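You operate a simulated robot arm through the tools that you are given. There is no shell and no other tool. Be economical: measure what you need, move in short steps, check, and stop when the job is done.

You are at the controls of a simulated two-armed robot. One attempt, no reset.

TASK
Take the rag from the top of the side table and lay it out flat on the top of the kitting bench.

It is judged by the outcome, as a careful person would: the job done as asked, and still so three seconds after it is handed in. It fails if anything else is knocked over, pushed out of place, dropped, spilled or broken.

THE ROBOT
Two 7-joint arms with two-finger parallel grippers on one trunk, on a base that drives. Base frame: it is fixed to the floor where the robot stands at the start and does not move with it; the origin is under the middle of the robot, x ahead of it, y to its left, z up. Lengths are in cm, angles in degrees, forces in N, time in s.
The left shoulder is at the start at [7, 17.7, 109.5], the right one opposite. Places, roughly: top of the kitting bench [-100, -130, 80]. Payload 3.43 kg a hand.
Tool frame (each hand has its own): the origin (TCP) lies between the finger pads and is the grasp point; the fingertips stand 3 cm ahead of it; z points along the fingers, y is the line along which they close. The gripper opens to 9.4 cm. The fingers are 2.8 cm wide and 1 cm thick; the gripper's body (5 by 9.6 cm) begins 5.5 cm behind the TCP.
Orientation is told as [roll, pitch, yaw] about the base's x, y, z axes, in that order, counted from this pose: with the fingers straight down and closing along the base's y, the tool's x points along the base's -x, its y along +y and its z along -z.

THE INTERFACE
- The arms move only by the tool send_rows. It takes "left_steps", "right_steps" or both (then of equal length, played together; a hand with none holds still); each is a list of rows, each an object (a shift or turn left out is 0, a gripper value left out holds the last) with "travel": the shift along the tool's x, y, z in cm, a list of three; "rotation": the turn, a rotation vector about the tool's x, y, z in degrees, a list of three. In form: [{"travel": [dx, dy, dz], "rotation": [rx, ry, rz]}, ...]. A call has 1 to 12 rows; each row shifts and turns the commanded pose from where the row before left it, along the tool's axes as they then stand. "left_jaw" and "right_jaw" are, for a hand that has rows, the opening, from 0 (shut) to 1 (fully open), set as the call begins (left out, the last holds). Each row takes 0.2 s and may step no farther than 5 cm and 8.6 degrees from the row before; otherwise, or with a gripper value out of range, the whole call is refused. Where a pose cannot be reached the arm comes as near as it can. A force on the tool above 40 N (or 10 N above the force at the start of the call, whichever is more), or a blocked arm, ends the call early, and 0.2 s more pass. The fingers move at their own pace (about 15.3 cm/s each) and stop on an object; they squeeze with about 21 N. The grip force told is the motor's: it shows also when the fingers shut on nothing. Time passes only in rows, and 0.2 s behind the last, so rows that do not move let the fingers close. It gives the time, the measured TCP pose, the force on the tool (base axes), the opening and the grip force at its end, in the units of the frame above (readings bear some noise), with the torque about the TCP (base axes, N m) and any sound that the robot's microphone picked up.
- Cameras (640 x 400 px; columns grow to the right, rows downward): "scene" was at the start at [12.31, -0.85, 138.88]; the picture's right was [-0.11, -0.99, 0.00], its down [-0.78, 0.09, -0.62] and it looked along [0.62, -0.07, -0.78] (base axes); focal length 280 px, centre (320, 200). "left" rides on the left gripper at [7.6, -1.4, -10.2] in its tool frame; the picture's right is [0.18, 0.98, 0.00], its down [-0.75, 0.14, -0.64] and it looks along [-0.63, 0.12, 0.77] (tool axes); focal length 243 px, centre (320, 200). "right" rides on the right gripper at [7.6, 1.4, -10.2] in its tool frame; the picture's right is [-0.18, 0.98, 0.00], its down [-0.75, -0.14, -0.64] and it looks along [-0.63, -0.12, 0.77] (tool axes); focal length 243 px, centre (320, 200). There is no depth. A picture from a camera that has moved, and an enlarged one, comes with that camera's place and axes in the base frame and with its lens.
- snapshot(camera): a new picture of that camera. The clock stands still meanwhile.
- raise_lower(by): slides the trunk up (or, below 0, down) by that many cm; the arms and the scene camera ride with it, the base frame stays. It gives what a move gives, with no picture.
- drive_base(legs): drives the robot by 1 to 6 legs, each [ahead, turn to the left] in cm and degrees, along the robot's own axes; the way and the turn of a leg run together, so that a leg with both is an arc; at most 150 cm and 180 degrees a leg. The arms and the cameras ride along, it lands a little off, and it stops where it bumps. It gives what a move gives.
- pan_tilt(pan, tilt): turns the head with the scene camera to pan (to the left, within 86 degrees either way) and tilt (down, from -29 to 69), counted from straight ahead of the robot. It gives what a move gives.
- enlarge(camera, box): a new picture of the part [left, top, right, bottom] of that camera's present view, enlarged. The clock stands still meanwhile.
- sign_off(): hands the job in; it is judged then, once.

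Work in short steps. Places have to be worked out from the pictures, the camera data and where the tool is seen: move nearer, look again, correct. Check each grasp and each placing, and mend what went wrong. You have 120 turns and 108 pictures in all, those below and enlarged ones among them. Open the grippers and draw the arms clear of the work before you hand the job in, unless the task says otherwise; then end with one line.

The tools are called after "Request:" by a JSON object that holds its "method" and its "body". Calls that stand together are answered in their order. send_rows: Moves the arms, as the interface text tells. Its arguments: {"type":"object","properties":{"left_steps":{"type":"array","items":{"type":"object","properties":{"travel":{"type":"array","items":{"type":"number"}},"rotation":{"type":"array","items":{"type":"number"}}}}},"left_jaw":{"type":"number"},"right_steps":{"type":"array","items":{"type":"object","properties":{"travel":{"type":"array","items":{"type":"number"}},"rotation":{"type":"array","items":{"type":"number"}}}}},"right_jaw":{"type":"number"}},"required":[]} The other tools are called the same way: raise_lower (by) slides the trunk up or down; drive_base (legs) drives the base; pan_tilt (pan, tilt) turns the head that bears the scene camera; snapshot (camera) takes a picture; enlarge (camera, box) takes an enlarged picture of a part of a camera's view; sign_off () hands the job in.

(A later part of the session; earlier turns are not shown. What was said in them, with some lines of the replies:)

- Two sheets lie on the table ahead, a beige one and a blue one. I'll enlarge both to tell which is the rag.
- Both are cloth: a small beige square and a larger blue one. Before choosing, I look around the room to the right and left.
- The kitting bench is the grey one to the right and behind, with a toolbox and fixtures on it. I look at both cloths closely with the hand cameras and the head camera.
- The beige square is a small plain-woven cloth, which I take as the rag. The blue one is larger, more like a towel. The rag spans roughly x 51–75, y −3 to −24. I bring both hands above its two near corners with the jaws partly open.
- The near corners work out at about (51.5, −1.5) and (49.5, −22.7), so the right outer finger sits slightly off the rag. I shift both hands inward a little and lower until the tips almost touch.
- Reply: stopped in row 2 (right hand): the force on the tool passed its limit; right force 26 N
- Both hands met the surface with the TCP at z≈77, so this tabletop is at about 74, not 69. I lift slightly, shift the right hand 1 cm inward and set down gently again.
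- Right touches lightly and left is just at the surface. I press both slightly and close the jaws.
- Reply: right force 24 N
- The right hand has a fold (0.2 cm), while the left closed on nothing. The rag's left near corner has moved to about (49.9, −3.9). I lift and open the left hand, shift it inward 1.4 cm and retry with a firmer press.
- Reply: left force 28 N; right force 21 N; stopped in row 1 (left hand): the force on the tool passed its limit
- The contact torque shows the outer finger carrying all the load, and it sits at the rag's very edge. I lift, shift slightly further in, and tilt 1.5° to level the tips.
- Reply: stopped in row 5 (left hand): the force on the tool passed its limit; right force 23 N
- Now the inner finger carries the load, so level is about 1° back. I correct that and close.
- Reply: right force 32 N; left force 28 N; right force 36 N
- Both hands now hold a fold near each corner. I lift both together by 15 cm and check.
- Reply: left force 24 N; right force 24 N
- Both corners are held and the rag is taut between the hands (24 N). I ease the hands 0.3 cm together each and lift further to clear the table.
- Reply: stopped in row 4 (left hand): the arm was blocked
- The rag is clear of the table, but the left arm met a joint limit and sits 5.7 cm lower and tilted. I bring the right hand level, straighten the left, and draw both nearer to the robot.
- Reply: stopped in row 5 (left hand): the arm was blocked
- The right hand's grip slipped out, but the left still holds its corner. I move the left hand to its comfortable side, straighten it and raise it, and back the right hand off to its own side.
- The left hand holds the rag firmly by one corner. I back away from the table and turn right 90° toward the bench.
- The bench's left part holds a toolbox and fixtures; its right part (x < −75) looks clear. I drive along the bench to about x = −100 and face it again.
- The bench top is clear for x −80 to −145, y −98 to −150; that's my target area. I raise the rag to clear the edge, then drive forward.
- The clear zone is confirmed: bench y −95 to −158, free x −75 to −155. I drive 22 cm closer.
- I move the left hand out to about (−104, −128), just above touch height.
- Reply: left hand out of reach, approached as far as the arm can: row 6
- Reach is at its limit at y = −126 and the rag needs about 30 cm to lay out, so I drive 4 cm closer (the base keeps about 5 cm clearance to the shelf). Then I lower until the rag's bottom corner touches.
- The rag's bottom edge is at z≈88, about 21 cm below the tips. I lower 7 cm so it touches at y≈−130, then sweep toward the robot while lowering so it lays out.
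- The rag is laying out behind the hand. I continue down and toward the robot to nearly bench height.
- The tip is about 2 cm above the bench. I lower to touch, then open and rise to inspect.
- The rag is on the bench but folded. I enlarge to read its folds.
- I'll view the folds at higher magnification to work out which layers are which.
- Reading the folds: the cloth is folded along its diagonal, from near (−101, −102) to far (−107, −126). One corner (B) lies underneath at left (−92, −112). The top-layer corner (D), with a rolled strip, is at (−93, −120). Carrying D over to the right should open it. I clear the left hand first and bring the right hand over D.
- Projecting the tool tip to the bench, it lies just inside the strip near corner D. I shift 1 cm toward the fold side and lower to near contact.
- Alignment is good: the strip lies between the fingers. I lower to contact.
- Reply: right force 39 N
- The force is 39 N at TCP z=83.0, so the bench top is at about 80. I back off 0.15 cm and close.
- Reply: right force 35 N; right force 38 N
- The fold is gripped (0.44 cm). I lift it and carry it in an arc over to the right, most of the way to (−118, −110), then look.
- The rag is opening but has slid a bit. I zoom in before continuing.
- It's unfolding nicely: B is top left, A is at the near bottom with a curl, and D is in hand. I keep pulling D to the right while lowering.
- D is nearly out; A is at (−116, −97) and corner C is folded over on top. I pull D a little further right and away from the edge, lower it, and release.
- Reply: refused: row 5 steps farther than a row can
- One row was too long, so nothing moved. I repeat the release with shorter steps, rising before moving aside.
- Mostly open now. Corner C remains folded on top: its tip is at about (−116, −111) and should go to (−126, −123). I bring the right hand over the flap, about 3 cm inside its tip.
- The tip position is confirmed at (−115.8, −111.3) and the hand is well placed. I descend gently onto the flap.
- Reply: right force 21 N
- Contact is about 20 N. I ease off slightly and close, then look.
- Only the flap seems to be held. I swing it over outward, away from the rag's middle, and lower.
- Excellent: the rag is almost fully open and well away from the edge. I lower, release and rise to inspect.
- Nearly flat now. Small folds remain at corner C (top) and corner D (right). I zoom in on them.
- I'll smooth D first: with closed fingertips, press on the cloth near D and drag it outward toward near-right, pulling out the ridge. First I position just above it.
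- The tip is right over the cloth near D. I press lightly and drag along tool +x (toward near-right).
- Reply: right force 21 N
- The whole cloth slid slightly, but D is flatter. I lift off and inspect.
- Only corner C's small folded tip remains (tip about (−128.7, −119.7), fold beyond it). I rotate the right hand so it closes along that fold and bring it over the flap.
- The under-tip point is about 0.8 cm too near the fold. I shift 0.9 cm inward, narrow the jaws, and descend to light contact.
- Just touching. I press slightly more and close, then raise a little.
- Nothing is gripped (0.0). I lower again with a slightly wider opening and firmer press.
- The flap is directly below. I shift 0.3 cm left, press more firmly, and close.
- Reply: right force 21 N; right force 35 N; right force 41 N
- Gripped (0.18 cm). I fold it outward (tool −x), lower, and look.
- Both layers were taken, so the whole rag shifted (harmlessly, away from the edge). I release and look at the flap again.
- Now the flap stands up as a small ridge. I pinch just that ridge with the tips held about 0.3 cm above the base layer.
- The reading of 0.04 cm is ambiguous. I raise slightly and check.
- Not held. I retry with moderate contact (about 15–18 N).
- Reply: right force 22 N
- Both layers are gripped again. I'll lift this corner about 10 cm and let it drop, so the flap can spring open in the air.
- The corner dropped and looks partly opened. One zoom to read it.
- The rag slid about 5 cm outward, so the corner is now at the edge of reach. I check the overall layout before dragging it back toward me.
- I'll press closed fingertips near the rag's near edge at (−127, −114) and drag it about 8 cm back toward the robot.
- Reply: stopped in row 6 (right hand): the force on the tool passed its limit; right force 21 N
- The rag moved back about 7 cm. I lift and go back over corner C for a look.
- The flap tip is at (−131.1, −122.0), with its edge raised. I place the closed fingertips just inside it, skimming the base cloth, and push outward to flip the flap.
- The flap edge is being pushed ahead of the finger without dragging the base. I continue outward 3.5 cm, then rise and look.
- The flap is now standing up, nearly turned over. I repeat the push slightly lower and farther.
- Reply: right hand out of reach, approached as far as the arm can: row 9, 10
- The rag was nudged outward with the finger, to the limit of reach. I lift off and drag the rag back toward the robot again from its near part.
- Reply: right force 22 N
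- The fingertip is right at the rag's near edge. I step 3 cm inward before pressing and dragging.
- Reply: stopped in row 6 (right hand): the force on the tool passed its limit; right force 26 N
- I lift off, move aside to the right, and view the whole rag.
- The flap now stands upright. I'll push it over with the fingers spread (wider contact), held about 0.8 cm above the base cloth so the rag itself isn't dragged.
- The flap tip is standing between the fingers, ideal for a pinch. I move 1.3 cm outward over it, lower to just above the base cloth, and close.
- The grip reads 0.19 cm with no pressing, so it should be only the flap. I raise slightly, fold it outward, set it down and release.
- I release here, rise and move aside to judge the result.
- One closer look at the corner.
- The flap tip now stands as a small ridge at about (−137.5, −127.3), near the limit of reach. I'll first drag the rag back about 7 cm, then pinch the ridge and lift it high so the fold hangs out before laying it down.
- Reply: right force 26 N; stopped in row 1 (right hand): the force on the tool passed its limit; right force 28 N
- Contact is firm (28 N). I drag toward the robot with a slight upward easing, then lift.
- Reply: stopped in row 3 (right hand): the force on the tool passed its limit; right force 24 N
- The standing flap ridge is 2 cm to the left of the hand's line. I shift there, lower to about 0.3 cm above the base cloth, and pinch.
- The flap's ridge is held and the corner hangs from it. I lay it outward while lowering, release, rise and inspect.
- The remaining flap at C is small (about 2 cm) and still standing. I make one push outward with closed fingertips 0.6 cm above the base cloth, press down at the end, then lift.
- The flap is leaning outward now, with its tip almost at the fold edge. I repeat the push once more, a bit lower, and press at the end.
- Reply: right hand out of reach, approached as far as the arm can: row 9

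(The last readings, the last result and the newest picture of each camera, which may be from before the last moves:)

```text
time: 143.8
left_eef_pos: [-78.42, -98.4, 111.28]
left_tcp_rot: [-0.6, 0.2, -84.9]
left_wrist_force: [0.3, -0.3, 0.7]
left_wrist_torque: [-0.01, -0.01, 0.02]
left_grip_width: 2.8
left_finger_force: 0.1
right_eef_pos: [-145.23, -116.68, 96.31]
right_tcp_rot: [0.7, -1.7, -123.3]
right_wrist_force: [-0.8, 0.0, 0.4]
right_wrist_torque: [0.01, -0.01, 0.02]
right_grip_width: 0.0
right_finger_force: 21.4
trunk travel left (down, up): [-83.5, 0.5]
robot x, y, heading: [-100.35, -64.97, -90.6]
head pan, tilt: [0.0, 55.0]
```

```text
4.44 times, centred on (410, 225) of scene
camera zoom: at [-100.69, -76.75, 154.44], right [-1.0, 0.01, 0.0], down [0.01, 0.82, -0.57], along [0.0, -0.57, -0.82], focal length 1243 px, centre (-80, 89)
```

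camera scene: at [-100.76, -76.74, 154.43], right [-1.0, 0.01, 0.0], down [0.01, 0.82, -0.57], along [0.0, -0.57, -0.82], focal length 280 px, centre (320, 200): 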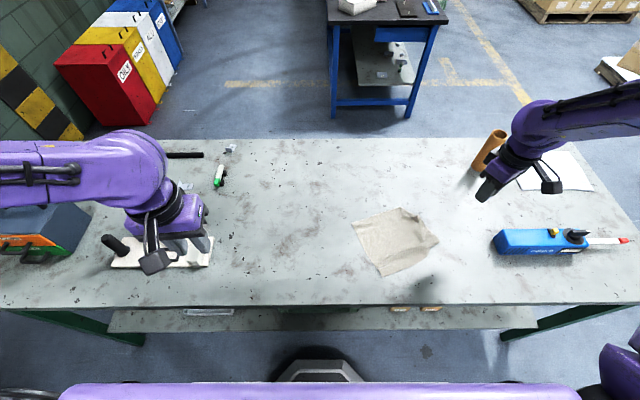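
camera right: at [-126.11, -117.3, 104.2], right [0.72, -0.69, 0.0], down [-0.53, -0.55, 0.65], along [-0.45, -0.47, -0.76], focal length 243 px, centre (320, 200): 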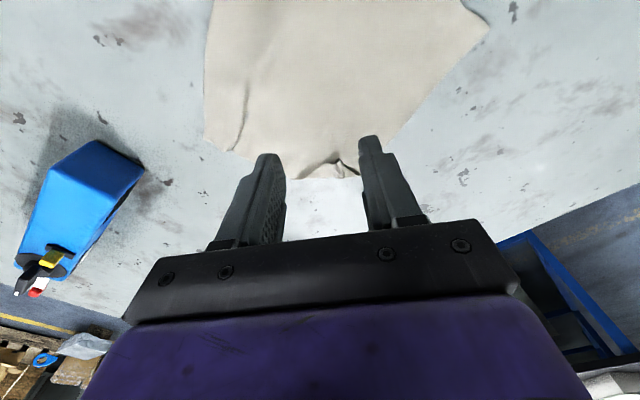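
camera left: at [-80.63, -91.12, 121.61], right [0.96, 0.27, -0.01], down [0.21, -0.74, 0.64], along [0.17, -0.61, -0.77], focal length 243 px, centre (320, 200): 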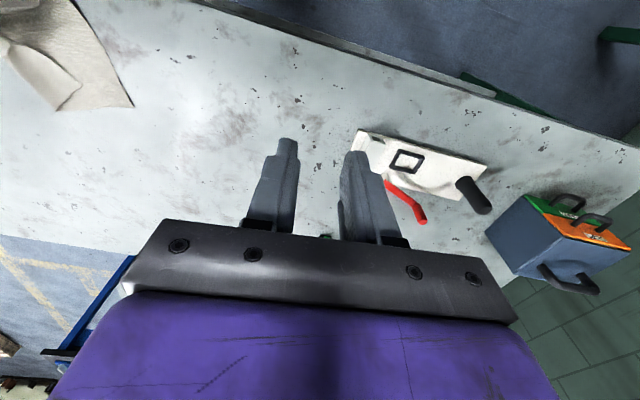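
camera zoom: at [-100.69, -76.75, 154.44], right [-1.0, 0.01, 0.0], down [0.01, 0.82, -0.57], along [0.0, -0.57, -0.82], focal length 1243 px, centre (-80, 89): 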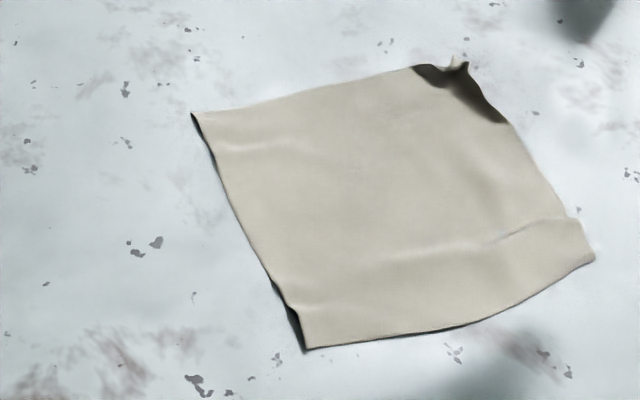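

The corner has flipped outward; its tip just stands up slightly. One last push-and-press lays it down, then both arms clear.

Request:
{"method": "send_rows", "body": {"right_steps": [{"travel": [-1.2, 4, 0]}, {"travel": [-1.2, 4, 0]}, {"travel": [-1.2, 4, 0]}, {"travel": [0, 0, 4.5]}, {"travel": [0, 0, 4.5]}, {"travel": [0, 0, 3.4]}, {"travel": [-1, 0, 0]}, {"travel": [-1, 0, 0]}, {"travel": [-0.7, 0, 0.2]}, {"travel": [0, 0, 0.4]}]}}

Request:
{"method": "send_rows", "body": {"right_steps": [{"travel": [0, 0, -2]}, {"travel": [0, 0, -4]}, {"travel": [0, 0, -5]}, {"travel": [0, 0, -5]}, {"travel": [3, -3.5, 0]}, {"travel": [3, -3.5, 0]}, {"travel": [3, -3.5, 0]}, {"travel": [4, -2, 0]}, {"travel": [4, -1, 0]}]}}

Request:
{"method": "enlarge", "body": {"camera": "scene", "box": [350, 180, 470, 270]}}

```text
time: 145.9
left_eef_pos: [-78.39, -98.6, 111.32]
left_tcp_rot: [-0.7, 0.3, -84.8]
left_wrist_force: [0.4, -0.4, -0.4]
left_wrist_torque: [-0.01, -0.01, 0.02]
left_grip_width: 2.84
left_finger_force: 0.0
right_eef_pos: [-138.65, -128.71, 83.44]
right_tcp_rot: [0.5, -1.7, -123.3]
right_wrist_force: [0.1, -0.4, -0.3]
right_wrist_torque: [0.02, -0.03, 0.0]
right_grip_width: 0.0
right_finger_force: 20.9
right hand out of reach, approached as far as the arm can: row 9
trunk travel left (down, up): [-83.5, 0.5]
robot x, y, heading: [-99.88, -64.44, -90.3]
head pan, tilt: [0.0, 55.0]
```

```text
time: 147.9
left_eef_pos: [-78.2, -98.41, 111.2]
left_tcp_rot: [-0.6, 0.2, -84.8]
left_wrist_force: [-0.2, 0.6, -0.4]
left_wrist_torque: [-0.01, 0.01, 0.02]
left_grip_width: 2.82
left_finger_force: 0.0
right_eef_pos: [-140.4, -106.69, 99.14]
right_tcp_rot: [0.6, -1.7, -123.3]
right_wrist_force: [-0.1, 0.5, 0.3]
right_wrist_torque: [-0.03, -0.02, 0.02]
right_grip_width: 0.0
right_finger_force: 20.8
trunk travel left (down, up): [-83.5, 0.5]
robot x, y, heading: [-100.24, -64.84, -90.6]
head pan, tilt: [0.0, 55.0]
```

```text
4.44 times, centred on (410, 225) of scene
camera zoom: at [-100.51, -76.73, 154.44], right [-1.0, 0.01, 0.0], down [0.01, 0.82, -0.57], along [-0.01, -0.57, -0.82], focal length 1243 px, centre (-80, 89)
```

zoom: 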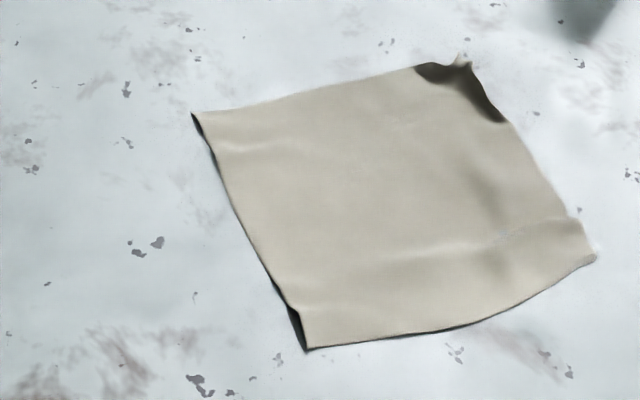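

The rag is open and only the tip of C is slightly raised. I do a short drag of the rag toward the robot so that trailing corner lies down.

Request:
{"method": "send_rows", "body": {"right_steps": [{"travel": [0.2, 3.8, 0]}, {"travel": [0.2, 3.7, 0]}, {"travel": [0.2, 3.7, 0]}, {"travel": [0.1, 3.7, 0]}, {"travel": [0, 0, 5]}, {"travel": [0, 0, 5]}, {"travel": [0, 0, 5]}, {"travel": [0, 0, 0.9]}]}}

Request:
{"method": "send_rows", "body": {"right_steps": [{"travel": [0, 0, 0.15]}]}}

```text
time: 149.8
left_eef_pos: [-78.47, -98.54, 111.09]
left_tcp_rot: [-0.6, 0.3, -84.7]
left_wrist_force: [0.1, 0.0, -0.4]
left_wrist_torque: [0.03, 0.01, 0.04]
left_grip_width: 2.8
left_finger_force: 0.0
right_eef_pos: [-127.73, -114.71, 83.05]
right_tcp_rot: [0.6, -1.6, -123.3]
right_wrist_force: [-1.0, -0.8, 1.4]
right_wrist_torque: [0.02, 0.01, -0.01]
right_grip_width: 0.02
right_finger_force: 20.7
trunk travel left (down, up): [-83.5, 0.5]
robot x, y, heading: [-100.33, -64.58, -90.3]
head pan, tilt: [0.0, 55.0]
```

```text
time: 150.2
left_eef_pos: [-78.28, -98.41, 111.18]
left_tcp_rot: [-0.8, 0.3, -84.8]
left_wrist_force: [0.3, -0.3, -0.2]
left_wrist_torque: [-0.02, -0.02, 0.04]
left_grip_width: 2.83
left_finger_force: 0.0
right_eef_pos: [-127.8, -114.82, 83.07]
right_tcp_rot: [0.4, -1.7, -123.3]
right_wrist_force: [0.7, -0.7, 6.0]
right_wrist_torque: [0.07, 0.01, 0.03]
right_grip_width: 0.0
right_finger_force: 21.1
trunk travel left (down, up): [-83.5, 0.5]
robot x, y, heading: [-99.95, -64.45, -90.4]
head pan, tilt: [0.0, 55.0]
```

Light contact (6 N). I press a touch more, drag 5 cm toward the robot, and lift.

Request:
{"method": "send_rows", "body": {"right_steps": [{"travel": [0, 0, 0.1]}, {"travel": [1.2, -0.3, 0]}, {"travel": [1.3, -0.3, -0.02]}, {"travel": [1.3, -0.3, -0.02]}, {"travel": [1.2, -0.3, -0.02]}]}}

Request:
{"method": "send_rows", "body": {"right_steps": [{"travel": [0, 0, -1]}, {"travel": [0, 0, -4]}, {"travel": [0, 0, -2]}, {"travel": [-3, 1, 0]}, {"travel": [-4, 1, 0]}, {"travel": [-4, 1, 0]}]}}

```text
time: 151.3
left_eef_pos: [-78.25, -98.24, 111.26]
left_tcp_rot: [-0.7, 0.2, -84.8]
left_wrist_force: [0.3, 0.5, 0.1]
left_wrist_torque: [-0.02, 0.02, -0.01]
left_grip_width: 2.82
left_finger_force: 0.2
right_eef_pos: [-126.09, -110.44, 83.19]
right_tcp_rot: [0.8, -2.0, -123.3]
right_wrist_force: [0.9, 2.7, 21.0]
right_wrist_torque: [0.32, -0.1, -0.02]
right_grip_width: 0.0
right_finger_force: 21.3
trunk travel left (down, up): [-83.5, 0.5]
robot x, y, heading: [-100.5, -64.82, -90.6]
head pan, tilt: [0.0, 55.0]
stopped in row 5 (right hand): the force on the tool passed its limit (the readings are from after the stop); the commanded pose is now the measured one
```

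```text
time: 152.7
left_eef_pos: [-78.47, -98.73, 111.21]
left_tcp_rot: [-0.6, 0.4, -84.7]
left_wrist_force: [0.2, 0.3, -0.4]
left_wrist_torque: [0.0, -0.03, 0.03]
left_grip_width: 2.82
left_finger_force: 0.1
right_eef_pos: [-129.85, -121.15, 90.32]
right_tcp_rot: [0.7, -1.7, -123.3]
right_wrist_force: [-0.3, 0.4, -0.6]
right_wrist_torque: [0.02, 0.0, 0.0]
right_grip_width: 0.0
right_finger_force: 21.5
trunk travel left (down, up): [-83.5, 0.5]
robot x, y, heading: [-100.11, -64.37, -90.5]
head pan, tilt: [0.0, 55.0]
```

The rag moved about 4.5 cm nearer, so corner C's tip is at roughly (−138.5, −124.5). I skim outward over it just above the base cloth, press past the fold, and lift.

Request:
{"method": "send_rows", "body": {"right_steps": [{"travel": [-1.3, -2.5, 0]}, {"travel": [-1.3, -2.4, 0]}, {"travel": [0, 0, 4]}, {"travel": [0, 0, 2.7]}, {"travel": [-1.3, 0, 0]}, {"travel": [-1.3, 0, 0]}, {"travel": [-1.3, 0, 0]}, {"travel": [-1.3, 0, 0]}, {"travel": [-1.0, 0, 0]}, {"travel": [-0.5, 0, 0.35]}]}}

Request:
{"method": "send_rows", "body": {"right_steps": [{"travel": [0, 0, 0.15]}, {"travel": [0, 0, -2]}, {"travel": [0, 0, -4]}, {"travel": [0, 0, -5]}, {"travel": [0, 0, -5]}, {"travel": [3, -3.5, 0]}, {"travel": [3, -3.5, 0]}, {"travel": [3, -3.5, 0]}, {"travel": [4, -2, 0]}, {"travel": [4, -1, 0]}, {"travel": [4, 0, 0]}], "right_jaw": 0.5}}

Request:
{"method": "snapshot", "body": {"camera": "scene"}}

```text
time: 154.9
left_eef_pos: [-78.53, -98.5, 111.23]
left_tcp_rot: [-0.6, 0.2, -84.8]
left_wrist_force: [-0.6, -0.2, 0.6]
left_wrist_torque: [0.01, 0.0, 0.0]
left_grip_width: 2.8
left_finger_force: 0.1
right_eef_pos: [-139.08, -126.55, 83.28]
right_tcp_rot: [0.7, -1.9, -123.3]
right_wrist_force: [-0.2, -0.1, 0.5]
right_wrist_torque: [-0.01, -0.02, 0.02]
right_grip_width: 0.0
right_finger_force: 21.0
trunk travel left (down, up): [-83.5, 0.5]
robot x, y, heading: [-100.08, -64.89, -90.5]
head pan, tilt: [0.0, 55.0]
```

```text
time: 157.3
left_eef_pos: [-78.27, -98.43, 111.3]
left_tcp_rot: [-0.6, 0.3, -84.8]
left_wrist_force: [-0.6, 0.0, -0.9]
left_wrist_torque: [0.02, 0.02, -0.01]
left_grip_width: 2.8
left_finger_force: 0.1
right_eef_pos: [-138.73, -100.89, 98.69]
right_tcp_rot: [0.6, -1.8, -123.3]
right_wrist_force: [0.5, 0.6, 0.6]
right_wrist_torque: [-0.02, 0.01, 0.0]
right_grip_width: 4.71
right_finger_force: 0.1
trunk travel left (down, up): [-83.5, 0.5]
robot x, y, heading: [-100.28, -64.72, -90.5]
head pan, tilt: [0.0, 55.0]
```

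```text
refused: no pictures are left
```

No pictures are left. Both grippers are open and above the bench; I raise the right hand, back the robot straight off, and then hand in.

Request:
{"method": "send_rows", "body": {"right_steps": [{"travel": [0, 0, -4]}, {"travel": [0, 0, -4]}, {"travel": [0, 0, 0]}]}}

Request:
{"method": "drive_base", "body": {"legs": [[-35, 0]]}}

```text
time: 158.1
left_eef_pos: [-78.37, -98.59, 111.2]
left_tcp_rot: [-0.6, 0.5, -84.8]
left_wrist_force: [0.5, -0.6, -0.2]
left_wrist_torque: [-0.02, -0.03, 0.01]
left_grip_width: 2.81
left_finger_force: 0.0
right_eef_pos: [-138.74, -100.93, 106.48]
right_tcp_rot: [0.8, -1.7, -123.2]
right_wrist_force: [-0.6, -0.3, -0.1]
right_wrist_torque: [0.01, 0.0, -0.03]
right_grip_width: 4.71
right_finger_force: 0.1
trunk travel left (down, up): [-83.5, 0.5]
robot x, y, heading: [-100.33, -64.74, -90.4]
head pan, tilt: [0.0, 55.0]
```

```text
time: 160.4
left_eef_pos: [-77.98, -64.06, 111.26]
left_tcp_rot: [-0.6, 0.4, -84.6]
left_wrist_force: [-1.2, 0.2, 0.3]
left_wrist_torque: [-0.01, -0.01, -0.01]
left_grip_width: 2.83
left_finger_force: 0.1
right_eef_pos: [-138.34, -66.45, 106.55]
right_tcp_rot: [0.7, -1.8, -123.1]
right_wrist_force: [0.2, 0.2, 0.2]
right_wrist_torque: [0.01, -0.03, 0.02]
right_grip_width: 4.72
right_finger_force: 0.1
trunk travel left (down, up): [-83.5, 0.5]
robot x, y, heading: [-99.96, -30.39, -90.1]
head pan, tilt: [0.0, 55.0]
```

The rag lies open on the bench and the arms are clear, so I hand the job in.

Request:
{"method": "sign_off", "body": {}}

```text
The job is handed in.
```

I moved the rag (I took it to be the small beige cloth, not the larger blue one) onto the kitting bench and laid it out. In the last picture it was open, with one corner tip standing up about 1 cm; I pressed that corner once more afterwards but had no pictures left to check it.
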